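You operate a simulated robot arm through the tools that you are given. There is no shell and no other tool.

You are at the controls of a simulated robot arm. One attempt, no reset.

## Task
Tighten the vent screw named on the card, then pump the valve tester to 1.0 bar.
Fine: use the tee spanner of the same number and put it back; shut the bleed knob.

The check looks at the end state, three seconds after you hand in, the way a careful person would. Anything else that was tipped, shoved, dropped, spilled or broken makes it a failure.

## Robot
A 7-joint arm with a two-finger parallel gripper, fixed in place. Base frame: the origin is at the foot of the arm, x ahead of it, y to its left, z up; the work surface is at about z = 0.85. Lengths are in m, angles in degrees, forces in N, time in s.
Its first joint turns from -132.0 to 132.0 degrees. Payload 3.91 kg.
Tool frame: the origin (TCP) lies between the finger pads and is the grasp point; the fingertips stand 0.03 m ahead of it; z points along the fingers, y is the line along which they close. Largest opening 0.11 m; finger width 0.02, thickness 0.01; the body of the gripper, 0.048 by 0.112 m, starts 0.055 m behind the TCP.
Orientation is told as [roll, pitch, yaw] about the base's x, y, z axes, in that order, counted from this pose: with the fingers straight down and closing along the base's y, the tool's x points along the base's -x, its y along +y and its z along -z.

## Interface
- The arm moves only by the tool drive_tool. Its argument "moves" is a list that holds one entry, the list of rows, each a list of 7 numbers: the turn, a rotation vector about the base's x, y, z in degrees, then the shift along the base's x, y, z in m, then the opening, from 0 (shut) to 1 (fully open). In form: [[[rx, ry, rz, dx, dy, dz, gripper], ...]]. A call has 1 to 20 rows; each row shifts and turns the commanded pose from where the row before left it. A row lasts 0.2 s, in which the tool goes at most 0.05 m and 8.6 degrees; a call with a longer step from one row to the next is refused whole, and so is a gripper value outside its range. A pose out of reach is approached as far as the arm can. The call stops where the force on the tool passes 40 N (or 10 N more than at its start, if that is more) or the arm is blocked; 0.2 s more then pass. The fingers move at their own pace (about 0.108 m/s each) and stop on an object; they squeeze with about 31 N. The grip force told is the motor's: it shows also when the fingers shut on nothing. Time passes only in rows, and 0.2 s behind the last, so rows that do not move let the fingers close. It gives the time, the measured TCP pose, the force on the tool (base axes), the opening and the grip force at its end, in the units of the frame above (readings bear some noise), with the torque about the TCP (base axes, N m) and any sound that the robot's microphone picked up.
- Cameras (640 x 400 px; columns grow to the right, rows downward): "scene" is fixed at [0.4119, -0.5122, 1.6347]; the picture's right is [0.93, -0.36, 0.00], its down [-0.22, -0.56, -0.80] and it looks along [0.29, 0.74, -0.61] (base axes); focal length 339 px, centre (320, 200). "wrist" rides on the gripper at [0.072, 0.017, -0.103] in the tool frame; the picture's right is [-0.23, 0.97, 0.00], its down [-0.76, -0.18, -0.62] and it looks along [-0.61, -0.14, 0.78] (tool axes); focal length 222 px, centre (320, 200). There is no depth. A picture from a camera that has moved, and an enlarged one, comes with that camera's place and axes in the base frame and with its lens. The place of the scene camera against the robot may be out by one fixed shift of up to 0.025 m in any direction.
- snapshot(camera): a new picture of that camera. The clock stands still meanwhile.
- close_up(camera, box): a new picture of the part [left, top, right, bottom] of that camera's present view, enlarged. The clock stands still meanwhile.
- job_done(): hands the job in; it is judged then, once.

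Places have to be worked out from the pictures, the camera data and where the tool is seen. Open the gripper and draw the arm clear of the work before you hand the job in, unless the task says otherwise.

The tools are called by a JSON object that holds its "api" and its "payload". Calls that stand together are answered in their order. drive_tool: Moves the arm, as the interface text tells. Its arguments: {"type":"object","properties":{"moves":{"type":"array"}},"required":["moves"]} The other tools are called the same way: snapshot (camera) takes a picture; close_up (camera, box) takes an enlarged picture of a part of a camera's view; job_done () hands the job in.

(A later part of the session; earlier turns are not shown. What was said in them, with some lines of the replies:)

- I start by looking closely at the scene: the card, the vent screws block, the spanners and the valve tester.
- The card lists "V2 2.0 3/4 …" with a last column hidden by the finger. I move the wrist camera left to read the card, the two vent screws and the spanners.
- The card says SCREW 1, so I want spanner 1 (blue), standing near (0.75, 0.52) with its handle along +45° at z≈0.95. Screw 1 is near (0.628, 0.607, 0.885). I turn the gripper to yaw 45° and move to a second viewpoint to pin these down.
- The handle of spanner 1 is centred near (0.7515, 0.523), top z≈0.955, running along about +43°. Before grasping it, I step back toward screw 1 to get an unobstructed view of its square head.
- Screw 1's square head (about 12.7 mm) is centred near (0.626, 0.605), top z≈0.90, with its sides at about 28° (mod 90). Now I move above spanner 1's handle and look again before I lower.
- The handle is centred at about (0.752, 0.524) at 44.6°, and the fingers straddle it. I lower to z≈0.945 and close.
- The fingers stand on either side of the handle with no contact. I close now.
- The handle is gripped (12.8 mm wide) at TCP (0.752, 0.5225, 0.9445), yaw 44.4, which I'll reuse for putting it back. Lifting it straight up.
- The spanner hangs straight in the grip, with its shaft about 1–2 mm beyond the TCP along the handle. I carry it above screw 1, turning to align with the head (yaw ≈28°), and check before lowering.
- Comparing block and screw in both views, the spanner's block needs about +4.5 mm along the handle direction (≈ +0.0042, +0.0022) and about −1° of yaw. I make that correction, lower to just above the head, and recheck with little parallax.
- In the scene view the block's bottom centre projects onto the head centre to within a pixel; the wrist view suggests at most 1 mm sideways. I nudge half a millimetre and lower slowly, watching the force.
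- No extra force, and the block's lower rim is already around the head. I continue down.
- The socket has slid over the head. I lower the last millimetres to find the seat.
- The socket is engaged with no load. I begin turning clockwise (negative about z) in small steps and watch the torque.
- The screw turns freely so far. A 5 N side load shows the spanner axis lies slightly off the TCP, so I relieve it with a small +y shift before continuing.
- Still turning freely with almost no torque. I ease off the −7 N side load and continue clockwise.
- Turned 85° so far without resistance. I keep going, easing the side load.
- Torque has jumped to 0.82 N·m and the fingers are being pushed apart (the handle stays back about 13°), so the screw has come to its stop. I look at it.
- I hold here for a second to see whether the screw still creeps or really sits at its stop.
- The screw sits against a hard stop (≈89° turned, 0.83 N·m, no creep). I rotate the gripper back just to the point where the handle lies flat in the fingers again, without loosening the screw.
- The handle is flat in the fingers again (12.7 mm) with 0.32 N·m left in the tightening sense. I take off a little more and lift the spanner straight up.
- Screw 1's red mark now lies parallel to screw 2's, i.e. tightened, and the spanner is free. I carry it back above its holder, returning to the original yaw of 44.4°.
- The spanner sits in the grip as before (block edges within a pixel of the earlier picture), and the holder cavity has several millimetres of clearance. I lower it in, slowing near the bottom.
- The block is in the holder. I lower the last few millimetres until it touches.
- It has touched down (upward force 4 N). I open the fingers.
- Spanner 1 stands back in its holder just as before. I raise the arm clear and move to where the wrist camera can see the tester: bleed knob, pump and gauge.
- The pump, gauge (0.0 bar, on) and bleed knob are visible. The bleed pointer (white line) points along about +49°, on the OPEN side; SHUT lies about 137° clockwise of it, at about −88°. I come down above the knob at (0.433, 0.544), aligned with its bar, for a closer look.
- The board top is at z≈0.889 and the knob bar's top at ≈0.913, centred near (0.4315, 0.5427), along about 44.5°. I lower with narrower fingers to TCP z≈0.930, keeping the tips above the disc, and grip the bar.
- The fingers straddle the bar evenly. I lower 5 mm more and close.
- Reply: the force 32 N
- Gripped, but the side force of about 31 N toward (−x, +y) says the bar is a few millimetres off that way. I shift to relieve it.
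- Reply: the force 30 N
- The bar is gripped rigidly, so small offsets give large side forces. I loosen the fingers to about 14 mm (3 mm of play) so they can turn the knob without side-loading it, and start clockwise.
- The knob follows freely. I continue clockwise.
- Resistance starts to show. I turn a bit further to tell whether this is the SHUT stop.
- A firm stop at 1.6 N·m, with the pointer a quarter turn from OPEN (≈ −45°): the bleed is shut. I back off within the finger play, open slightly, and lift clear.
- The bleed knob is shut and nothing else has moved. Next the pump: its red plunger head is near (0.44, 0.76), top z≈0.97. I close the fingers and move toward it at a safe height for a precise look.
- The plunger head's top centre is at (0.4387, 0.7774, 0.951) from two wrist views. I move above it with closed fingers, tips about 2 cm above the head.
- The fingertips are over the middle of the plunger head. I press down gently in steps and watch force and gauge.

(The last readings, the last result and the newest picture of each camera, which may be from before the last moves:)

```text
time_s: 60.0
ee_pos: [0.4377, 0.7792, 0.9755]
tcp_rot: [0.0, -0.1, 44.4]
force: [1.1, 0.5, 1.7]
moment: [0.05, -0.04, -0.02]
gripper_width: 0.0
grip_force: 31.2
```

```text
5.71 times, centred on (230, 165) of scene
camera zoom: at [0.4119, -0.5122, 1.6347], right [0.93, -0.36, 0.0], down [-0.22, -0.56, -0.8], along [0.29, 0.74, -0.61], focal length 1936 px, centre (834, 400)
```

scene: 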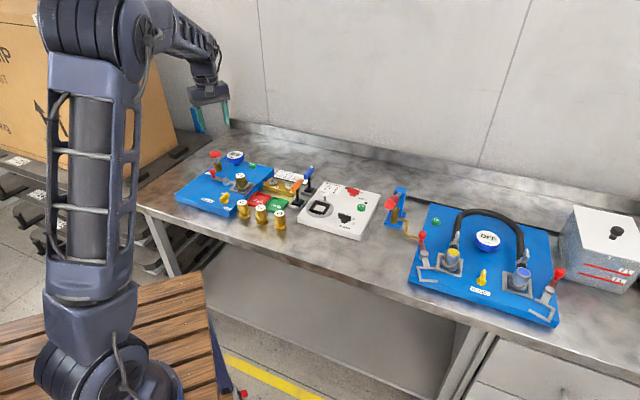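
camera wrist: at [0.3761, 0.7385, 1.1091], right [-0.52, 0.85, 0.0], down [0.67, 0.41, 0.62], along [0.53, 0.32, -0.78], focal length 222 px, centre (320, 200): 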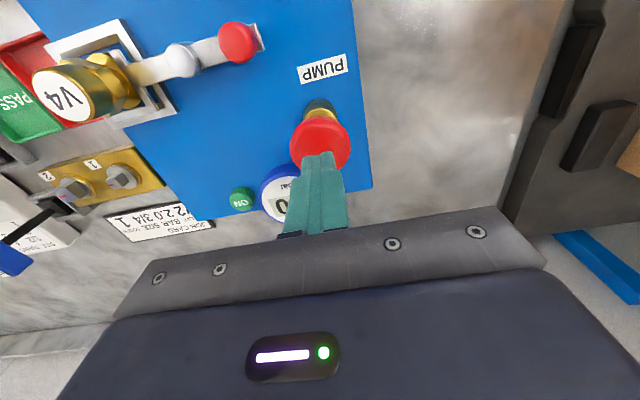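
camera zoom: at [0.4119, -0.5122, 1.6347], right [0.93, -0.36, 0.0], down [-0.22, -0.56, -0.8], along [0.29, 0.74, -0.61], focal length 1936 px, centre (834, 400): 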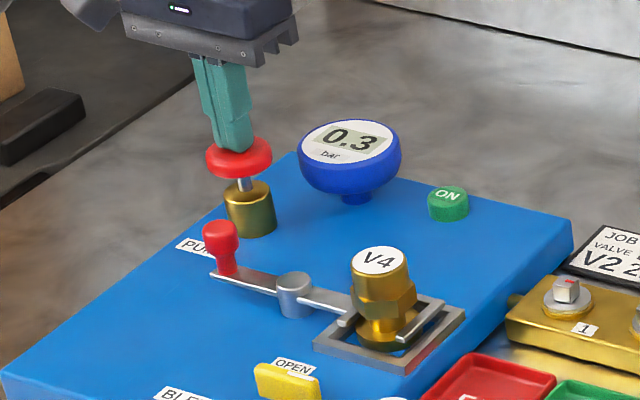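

The gauge already reads 0.3 bar and the bleed holds. I press a little more to learn the gain per millimetre.

{"api": "drive_tool", "payload": {"moves": [[[0, 0, 0, 0, 0, -0.003, 0], [0, 0, 0, 0, 0, 0, 0]]]}}

{"api": "close_up", "payload": {"camera": "scene", "box": [195, 130, 265, 200]}}

```text
time_s: 60.6
ee_pos: [0.4371, 0.7789, 0.9737]
tcp_rot: [0.0, 0.0, 44.4]
force: [0.2, -0.8, 3.3]
moment: [0.0, -0.08, 0.03]
gripper_width: 0.0002
grip_force: 30.9
```

```text
5.71 times, centred on (230, 165) of scene
camera zoom: at [0.4119, -0.5122, 1.6347], right [0.93, -0.36, 0.0], down [-0.22, -0.56, -0.8], along [0.29, 0.74, -0.61], focal length 1936 px, centre (834, 400)
```

zoom: 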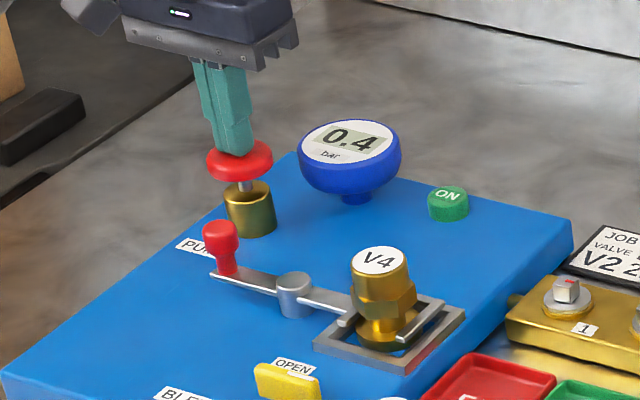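

{"api": "drive_tool", "payload": {"moves": [[[0, 0, 0, 0, 0, -0.003, 0], [0, 0, 0, 0, 0, -0.003, 0], [0, 0, 0, 0, 0, 0, 0]]]}}

{"api": "close_up", "payload": {"camera": "scene", "box": [195, 130, 265, 200]}}

```text
time_s: 61.4
ee_pos: [0.4378, 0.7783, 0.9657]
tcp_rot: [0.0, 0.0, 44.3]
force: [0.0, 2.1, 2.9]
moment: [0.03, -0.02, -0.01]
gripper_width: 0.0001
grip_force: 31.4
```

```text
5.71 times, centred on (230, 165) of scene
camera zoom: at [0.4119, -0.5122, 1.6347], right [0.93, -0.36, 0.0], down [-0.22, -0.56, -0.8], along [0.29, 0.74, -0.61], focal length 1936 px, centre (834, 400)
```

zoom: 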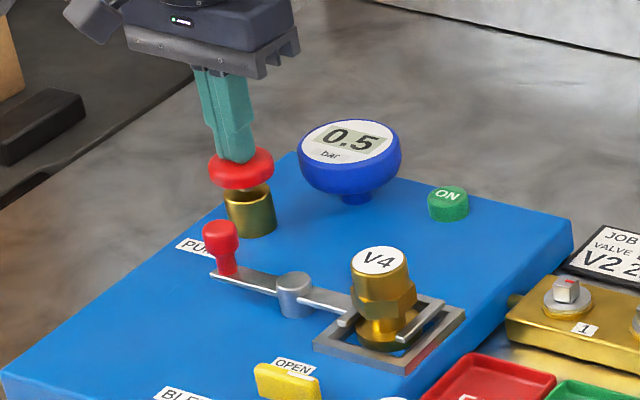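

0.5 bar, with the head almost on the brass collar. I check for the end of the stroke with 2 mm more.

{"api": "drive_tool", "payload": {"moves": [[[0, 0, 0, 0, 0, -0.002, 0], [0, 0, 0, 0, 0, 0, 0]]]}}

{"api": "close_up", "payload": {"camera": "scene", "box": [195, 130, 265, 200]}}

```text
time_s: 62.0
ee_pos: [0.4368, 0.7782, 0.9649]
tcp_rot: [-0.1, 0.0, 44.5]
force: [-1.8, 0.4, 3.2]
moment: [0.04, -0.02, 0.03]
gripper_width: 0.0001
grip_force: 31.4
```

```text
5.71 times, centred on (230, 165) of scene
camera zoom: at [0.4119, -0.5122, 1.6347], right [0.93, -0.36, 0.0], down [-0.22, -0.56, -0.8], along [0.29, 0.74, -0.61], focal length 1936 px, centre (834, 400)
```

zoom: 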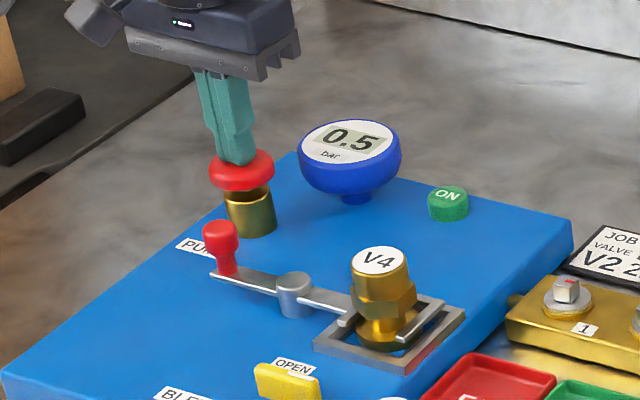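

Now I raise the fingers to see whether the plunger springs back and the pressure holds.

{"api": "drive_tool", "payload": {"moves": [[[0, 0, 0, 0, 0, 0.01, 0], [0, 0, 0, 0, 0, 0.01, 0], [0, 0, 0, 0, 0, 0.01, 0], [0, 0, 0, 0, 0, 0, 0], [0, 0, 0, 0, 0, 0, 0]]]}}

{"api": "close_up", "payload": {"camera": "scene", "box": [195, 130, 265, 200]}}

```text
time_s: 63.2
ee_pos: [0.4383, 0.7768, 0.9941]
tcp_rot: [0.0, 0.0, 44.5]
force: [0.2, -1.0, 0.1]
moment: [0.01, -0.02, -0.01]
gripper_width: 0.0
grip_force: 30.7
```

```text
5.71 times, centred on (230, 165) of scene
camera zoom: at [0.4119, -0.5122, 1.6347], right [0.93, -0.36, 0.0], down [-0.22, -0.56, -0.8], along [0.29, 0.74, -0.61], focal length 1936 px, centre (834, 400)
```

zoom: 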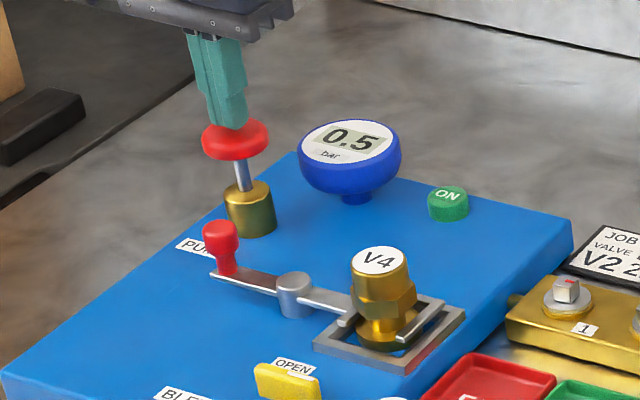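

The plunger came back up and 0.5 bar is held. I make a second stroke, stopping short to read.

{"api": "drive_tool", "payload": {"moves": [[[0, 0, 0, 0, 0, -0.01, 0], [0, 0, 0, 0, 0, -0.006, 0], [0, 0, 0, 0, 0, -0.005, 0], [0, 0, 0, 0, 0, 0, 0]]]}}

{"api": "close_up", "payload": {"camera": "scene", "box": [195, 130, 265, 200]}}

```text
time_s: 64.2
ee_pos: [0.4362, 0.7768, 0.9723]
tcp_rot: [0.0, 0.0, 44.5]
force: [1.2, 0.8, 3.5]
moment: [0.01, -0.06, -0.02]
gripper_width: 0.0
grip_force: 30.6
```

```text
5.71 times, centred on (230, 165) of scene
camera zoom: at [0.4119, -0.5122, 1.6347], right [0.93, -0.36, 0.0], down [-0.22, -0.56, -0.8], along [0.29, 0.74, -0.61], focal length 1936 px, centre (834, 400)
```

zoom: 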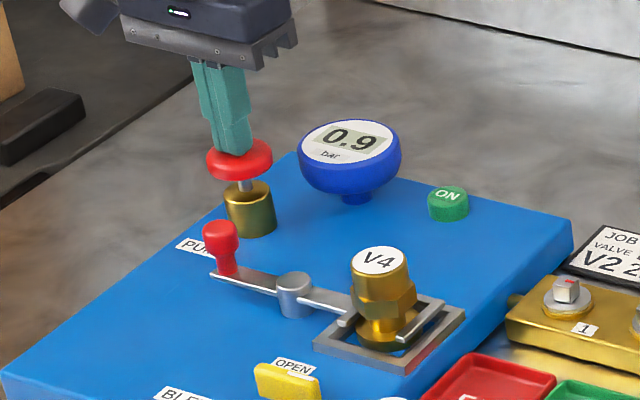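

0.9 bar. I continue in small steps.

{"api": "drive_tool", "payload": {"moves": [[[0, 0, 0, 0, 0, -0.0015, 0], [0, 0, 0, 0, 0, 0, 0]]]}}

{"api": "close_up", "payload": {"camera": "scene", "box": [195, 130, 265, 200]}}

```text
time_s: 64.8
ee_pos: [0.4362, 0.7781, 0.9714]
tcp_rot: [0.1, 0.1, 44.4]
force: [-1.8, -0.2, 2.1]
moment: [-0.01, 0.01, 0.01]
gripper_width: 0.0
grip_force: 30.5
```

```text
5.71 times, centred on (230, 165) of scene
camera zoom: at [0.4119, -0.5122, 1.6347], right [0.93, -0.36, 0.0], down [-0.22, -0.56, -0.8], along [0.29, 0.74, -0.61], focal length 1936 px, centre (834, 400)
```

zoom: 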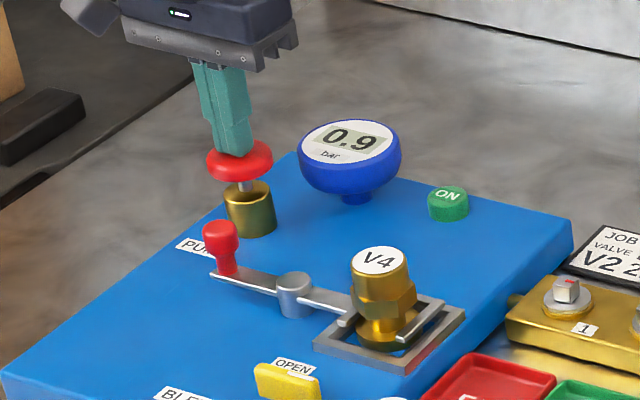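

{"api": "drive_tool", "payload": {"moves": [[[0, 0, 0, 0, 0, -0.0015, 0], [0, 0, 0, 0, 0, 0, 0]]]}}

{"api": "close_up", "payload": {"camera": "scene", "box": [225, 140, 255, 165]}}

```text
time_s: 65.4
ee_pos: [0.4362, 0.7771, 0.9706]
tcp_rot: [0.0, 0.1, 44.4]
force: [0.5, 1.5, 4.0]
moment: [0.05, 0.01, 0.0]
gripper_width: 0.0
grip_force: 30.8
```

```text
16.00 times, centred on (240, 152) of scene
camera zoom: at [0.4119, -0.5122, 1.6347], right [0.93, -0.36, 0.0], down [-0.22, -0.56, -0.8], along [0.29, 0.74, -0.61], focal length 5420 px, centre (1600, 960)
```

zoom: 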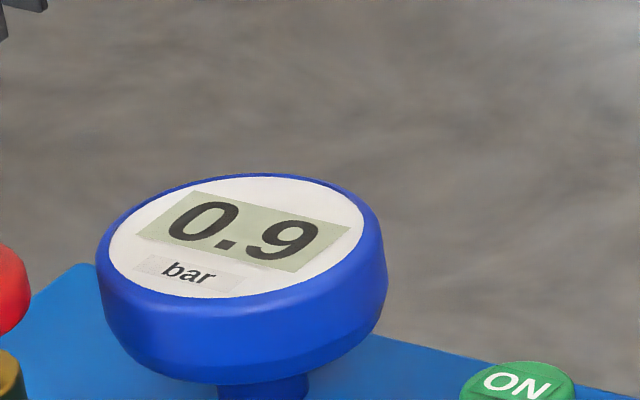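

{"api": "drive_tool", "payload": {"moves": [[[0, 0, 0, 0, 0, -0.0015, 0], [0, 0, 0, 0, 0, 0, 0]]]}}

{"api": "close_up", "payload": {"camera": "scene", "box": [225, 140, 255, 165]}}

```text
time_s: 66.0
ee_pos: [0.4373, 0.7779, 0.9697]
tcp_rot: [0.0, 0.0, 44.3]
force: [-0.3, -2.1, 4.4]
moment: [-0.05, -0.03, -0.05]
gripper_width: 0.0
grip_force: 30.5
```

```text
16.00 times, centred on (240, 152) of scene
camera zoom: at [0.4119, -0.5122, 1.6347], right [0.93, -0.36, 0.0], down [-0.22, -0.56, -0.8], along [0.29, 0.74, -0.61], focal length 5420 px, centre (1600, 960)
```

zoom: 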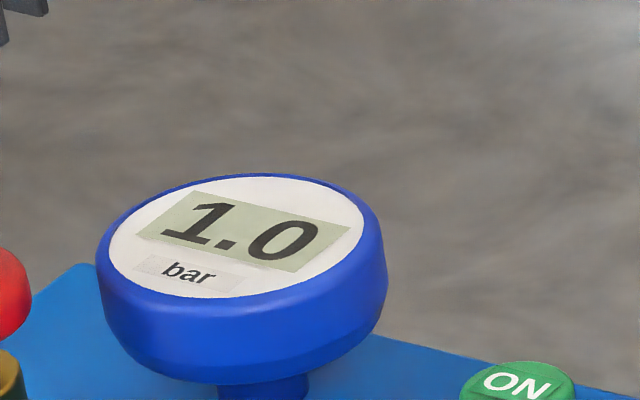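

The gauge reads 1.0 bar, probably just past the rounding edge. I press one more millimetre to sit nearer the middle of 1.0, then check.

{"api": "drive_tool", "payload": {"moves": [[[0, 0, 0, 0, 0, -0.001, 0], [0, 0, 0, 0, 0, 0, 0]]]}}

{"api": "close_up", "payload": {"camera": "scene", "box": [195, 130, 265, 200]}}

```text
time_s: 66.6
ee_pos: [0.4366, 0.7779, 0.9691]
tcp_rot: [0.1, 0.0, 44.4]
force: [1.6, 1.1, 3.3]
moment: [0.0, -0.04, -0.01]
gripper_width: 0.0001
grip_force: 31.0
```

```text
5.71 times, centred on (230, 165) of scene
camera zoom: at [0.4119, -0.5122, 1.6347], right [0.93, -0.36, 0.0], down [-0.22, -0.56, -0.8], along [0.29, 0.74, -0.61], focal length 1936 px, centre (834, 400)
```

zoom: 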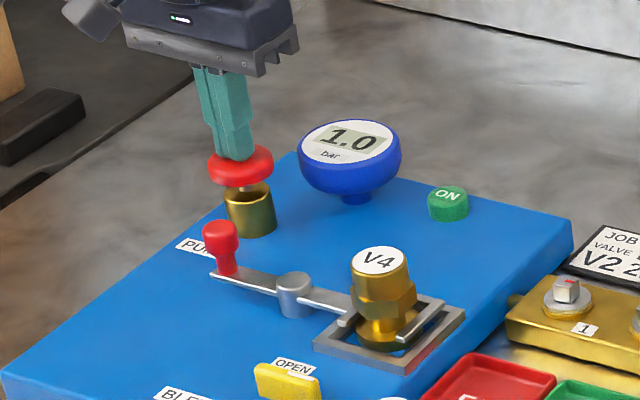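

It reads 1.0 bar. I lift the fingers straight off, draw the arm clear, open the gripper and let a few seconds pass to confirm it holds.

{"api": "drive_tool", "payload": {"moves": [[[0, 0, 0, 0, 0, 0.01, 0], [0, 0, 0, 0, 0, 0.01, 0], [0, 0, 0, 0, 0, 0.02, 0], [0, 0, 0, 0, 0, 0.04, 0], [0, 0, 0, 0, 0, 0.045, 0], [0, 0, 0, 0, 0, 0.045, 0.3], [0, 0, 0, 0, 0, 0.045, 0.6], [0, 0, 0, 0.01, -0.04, 0.01, 1], [0, 0, 0, 0.01, -0.04, 0.01, 1], [0, 0, 0, 0.01, -0.04, 0, 1], [0, 0, 0, 0.01, -0.04, 0, 1], [0, 0, 0, 0, 0, 0, 1], [0, 0, 0, 0, 0, 0, 1], [0, 0, 0, 0, 0, 0, 1], [0, 0, 0, 0, 0, 0, 1], [0, 0, 0, 0, 0, 0, 1], [0, 0, 0, 0, 0, 0, 1], [0, 0, 0, 0, 0, 0, 1]]]}}

{"api": "snapshot", "payload": {"camera": "scene"}}

{"api": "close_up", "payload": {"camera": "scene", "box": [175, 140, 335, 240]}}

{"api": "snapshot", "payload": {"camera": "wrist"}}

```text
time_s: 70.4
ee_pos: [0.4761, 0.6164, 1.2024]
tcp_rot: [0.1, 0.0, 44.4]
force: [-0.8, -0.1, 0.1]
moment: [-0.03, 0.0, -0.05]
gripper_width: 0.1099
grip_force: 0.0
```

```text
taken
```

scene: 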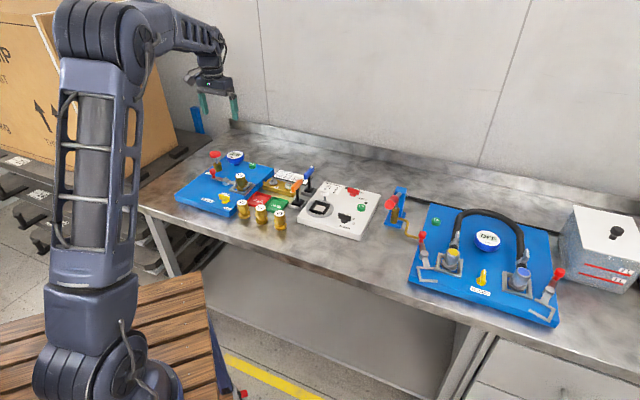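

```text
4.00 times, centred on (255, 190) of scene
camera zoom: at [0.4119, -0.5122, 1.6347], right [0.93, -0.36, 0.0], down [-0.22, -0.56, -0.8], along [0.29, 0.74, -0.61], focal length 1355 px, centre (580, 240)
```

zoom: 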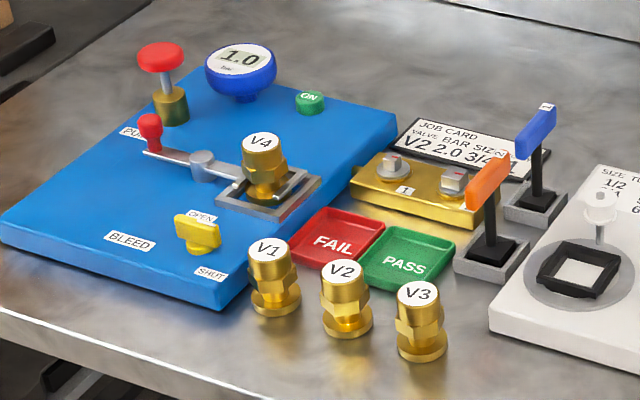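

```text
taken
camera wrist: at [0.4139, 0.577, 1.3058], right [-0.52, 0.85, 0.0], down [0.67, 0.41, 0.62], along [0.53, 0.32, -0.78], focal length 222 px, centre (320, 200)
```

wrist: 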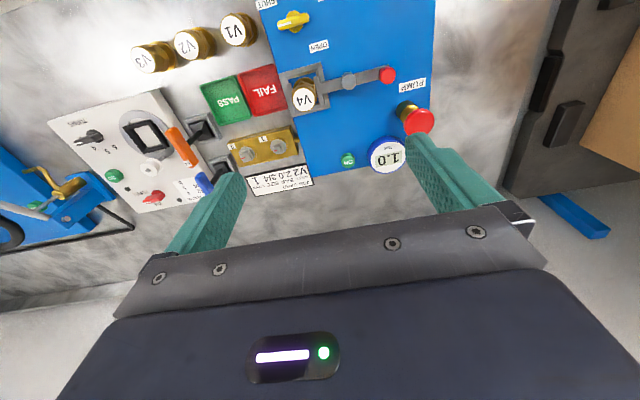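

Gauge holds 1.0 bar, and spanner and valves stand as before. I check the bleed pointer and the screw mark once more.

{"api": "close_up", "payload": {"camera": "wrist", "box": [250, 0, 350, 62]}}

{"api": "close_up", "payload": {"camera": "wrist", "box": [210, 115, 330, 190]}}

{"api": "close_up", "payload": {"camera": "scene", "box": [210, 180, 250, 210]}}

```text
6.40 times, centred on (300, 31) of wrist
camera zoom: at [0.4139, 0.577, 1.3058], right [-0.52, 0.85, 0.0], down [0.67, 0.41, 0.62], along [0.53, 0.32, -0.78], focal length 1422 px, centre (448, 1282)
```

zoom: 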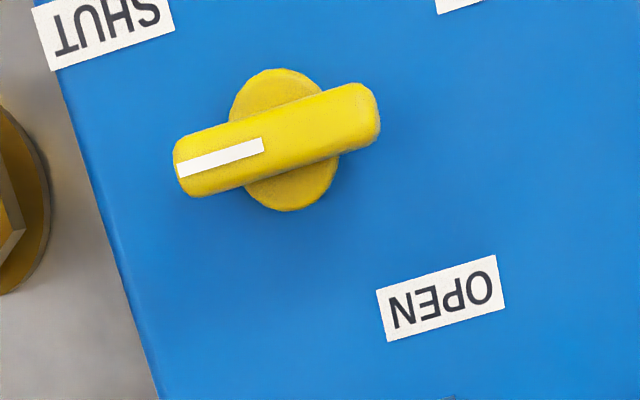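

```text
5.33 times, centred on (270, 152) of wrist
camera zoom: at [0.4139, 0.577, 1.3058], right [-0.52, 0.85, 0.0], down [0.67, 0.41, 0.62], along [0.53, 0.32, -0.78], focal length 1185 px, centre (587, 453)
```

zoom: 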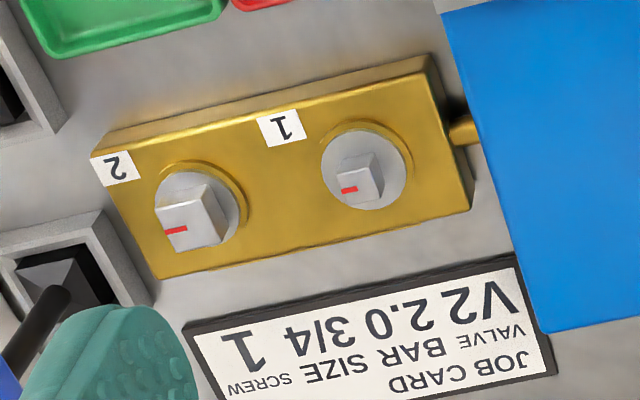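

```text
13.33 times, centred on (230, 195) of scene
camera zoom: at [0.4119, -0.5122, 1.6347], right [0.93, -0.36, 0.0], down [-0.22, -0.56, -0.8], along [0.29, 0.74, -0.61], focal length 4516 px, centre (1520, 267)
```

zoom: 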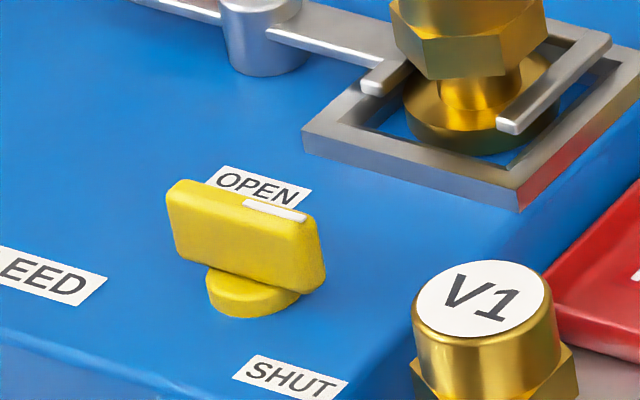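

The bleed pointer sits at its stop and the pressure holds. Screw 1's mark is parallel to screw 2's, spanner 1 is in its holder, and the arm is clear with the gripper open, so I hand in.

{"api": "job_done", "payload": {}}

```text
The job is handed in.
```

I tightened vent screw 1, the one named on the card, and pumped the valve tester to 1.0 bar. I've handed the job in.

- **Vent screw:** I used tee spanner 1 and turned the screw about 90° clockwise until it hit a firm stop. Its red mark now lies parallel to the one on screw 2. The spanner is back upright in its holder.
- **Bleed knob:** I turned it clockwise from OPEN to a firm stop a quarter turn round. The pointer stops along the board edge, not straight at the SHUT label. I took this as shut because the pressure held.
- **Pressure:** It took two pump strokes. The gauge still read 1.0 bar about four seconds after I let go of the plunger.

The last pictures show nothing tipped or moved, and the arm is clear with the gripper open.
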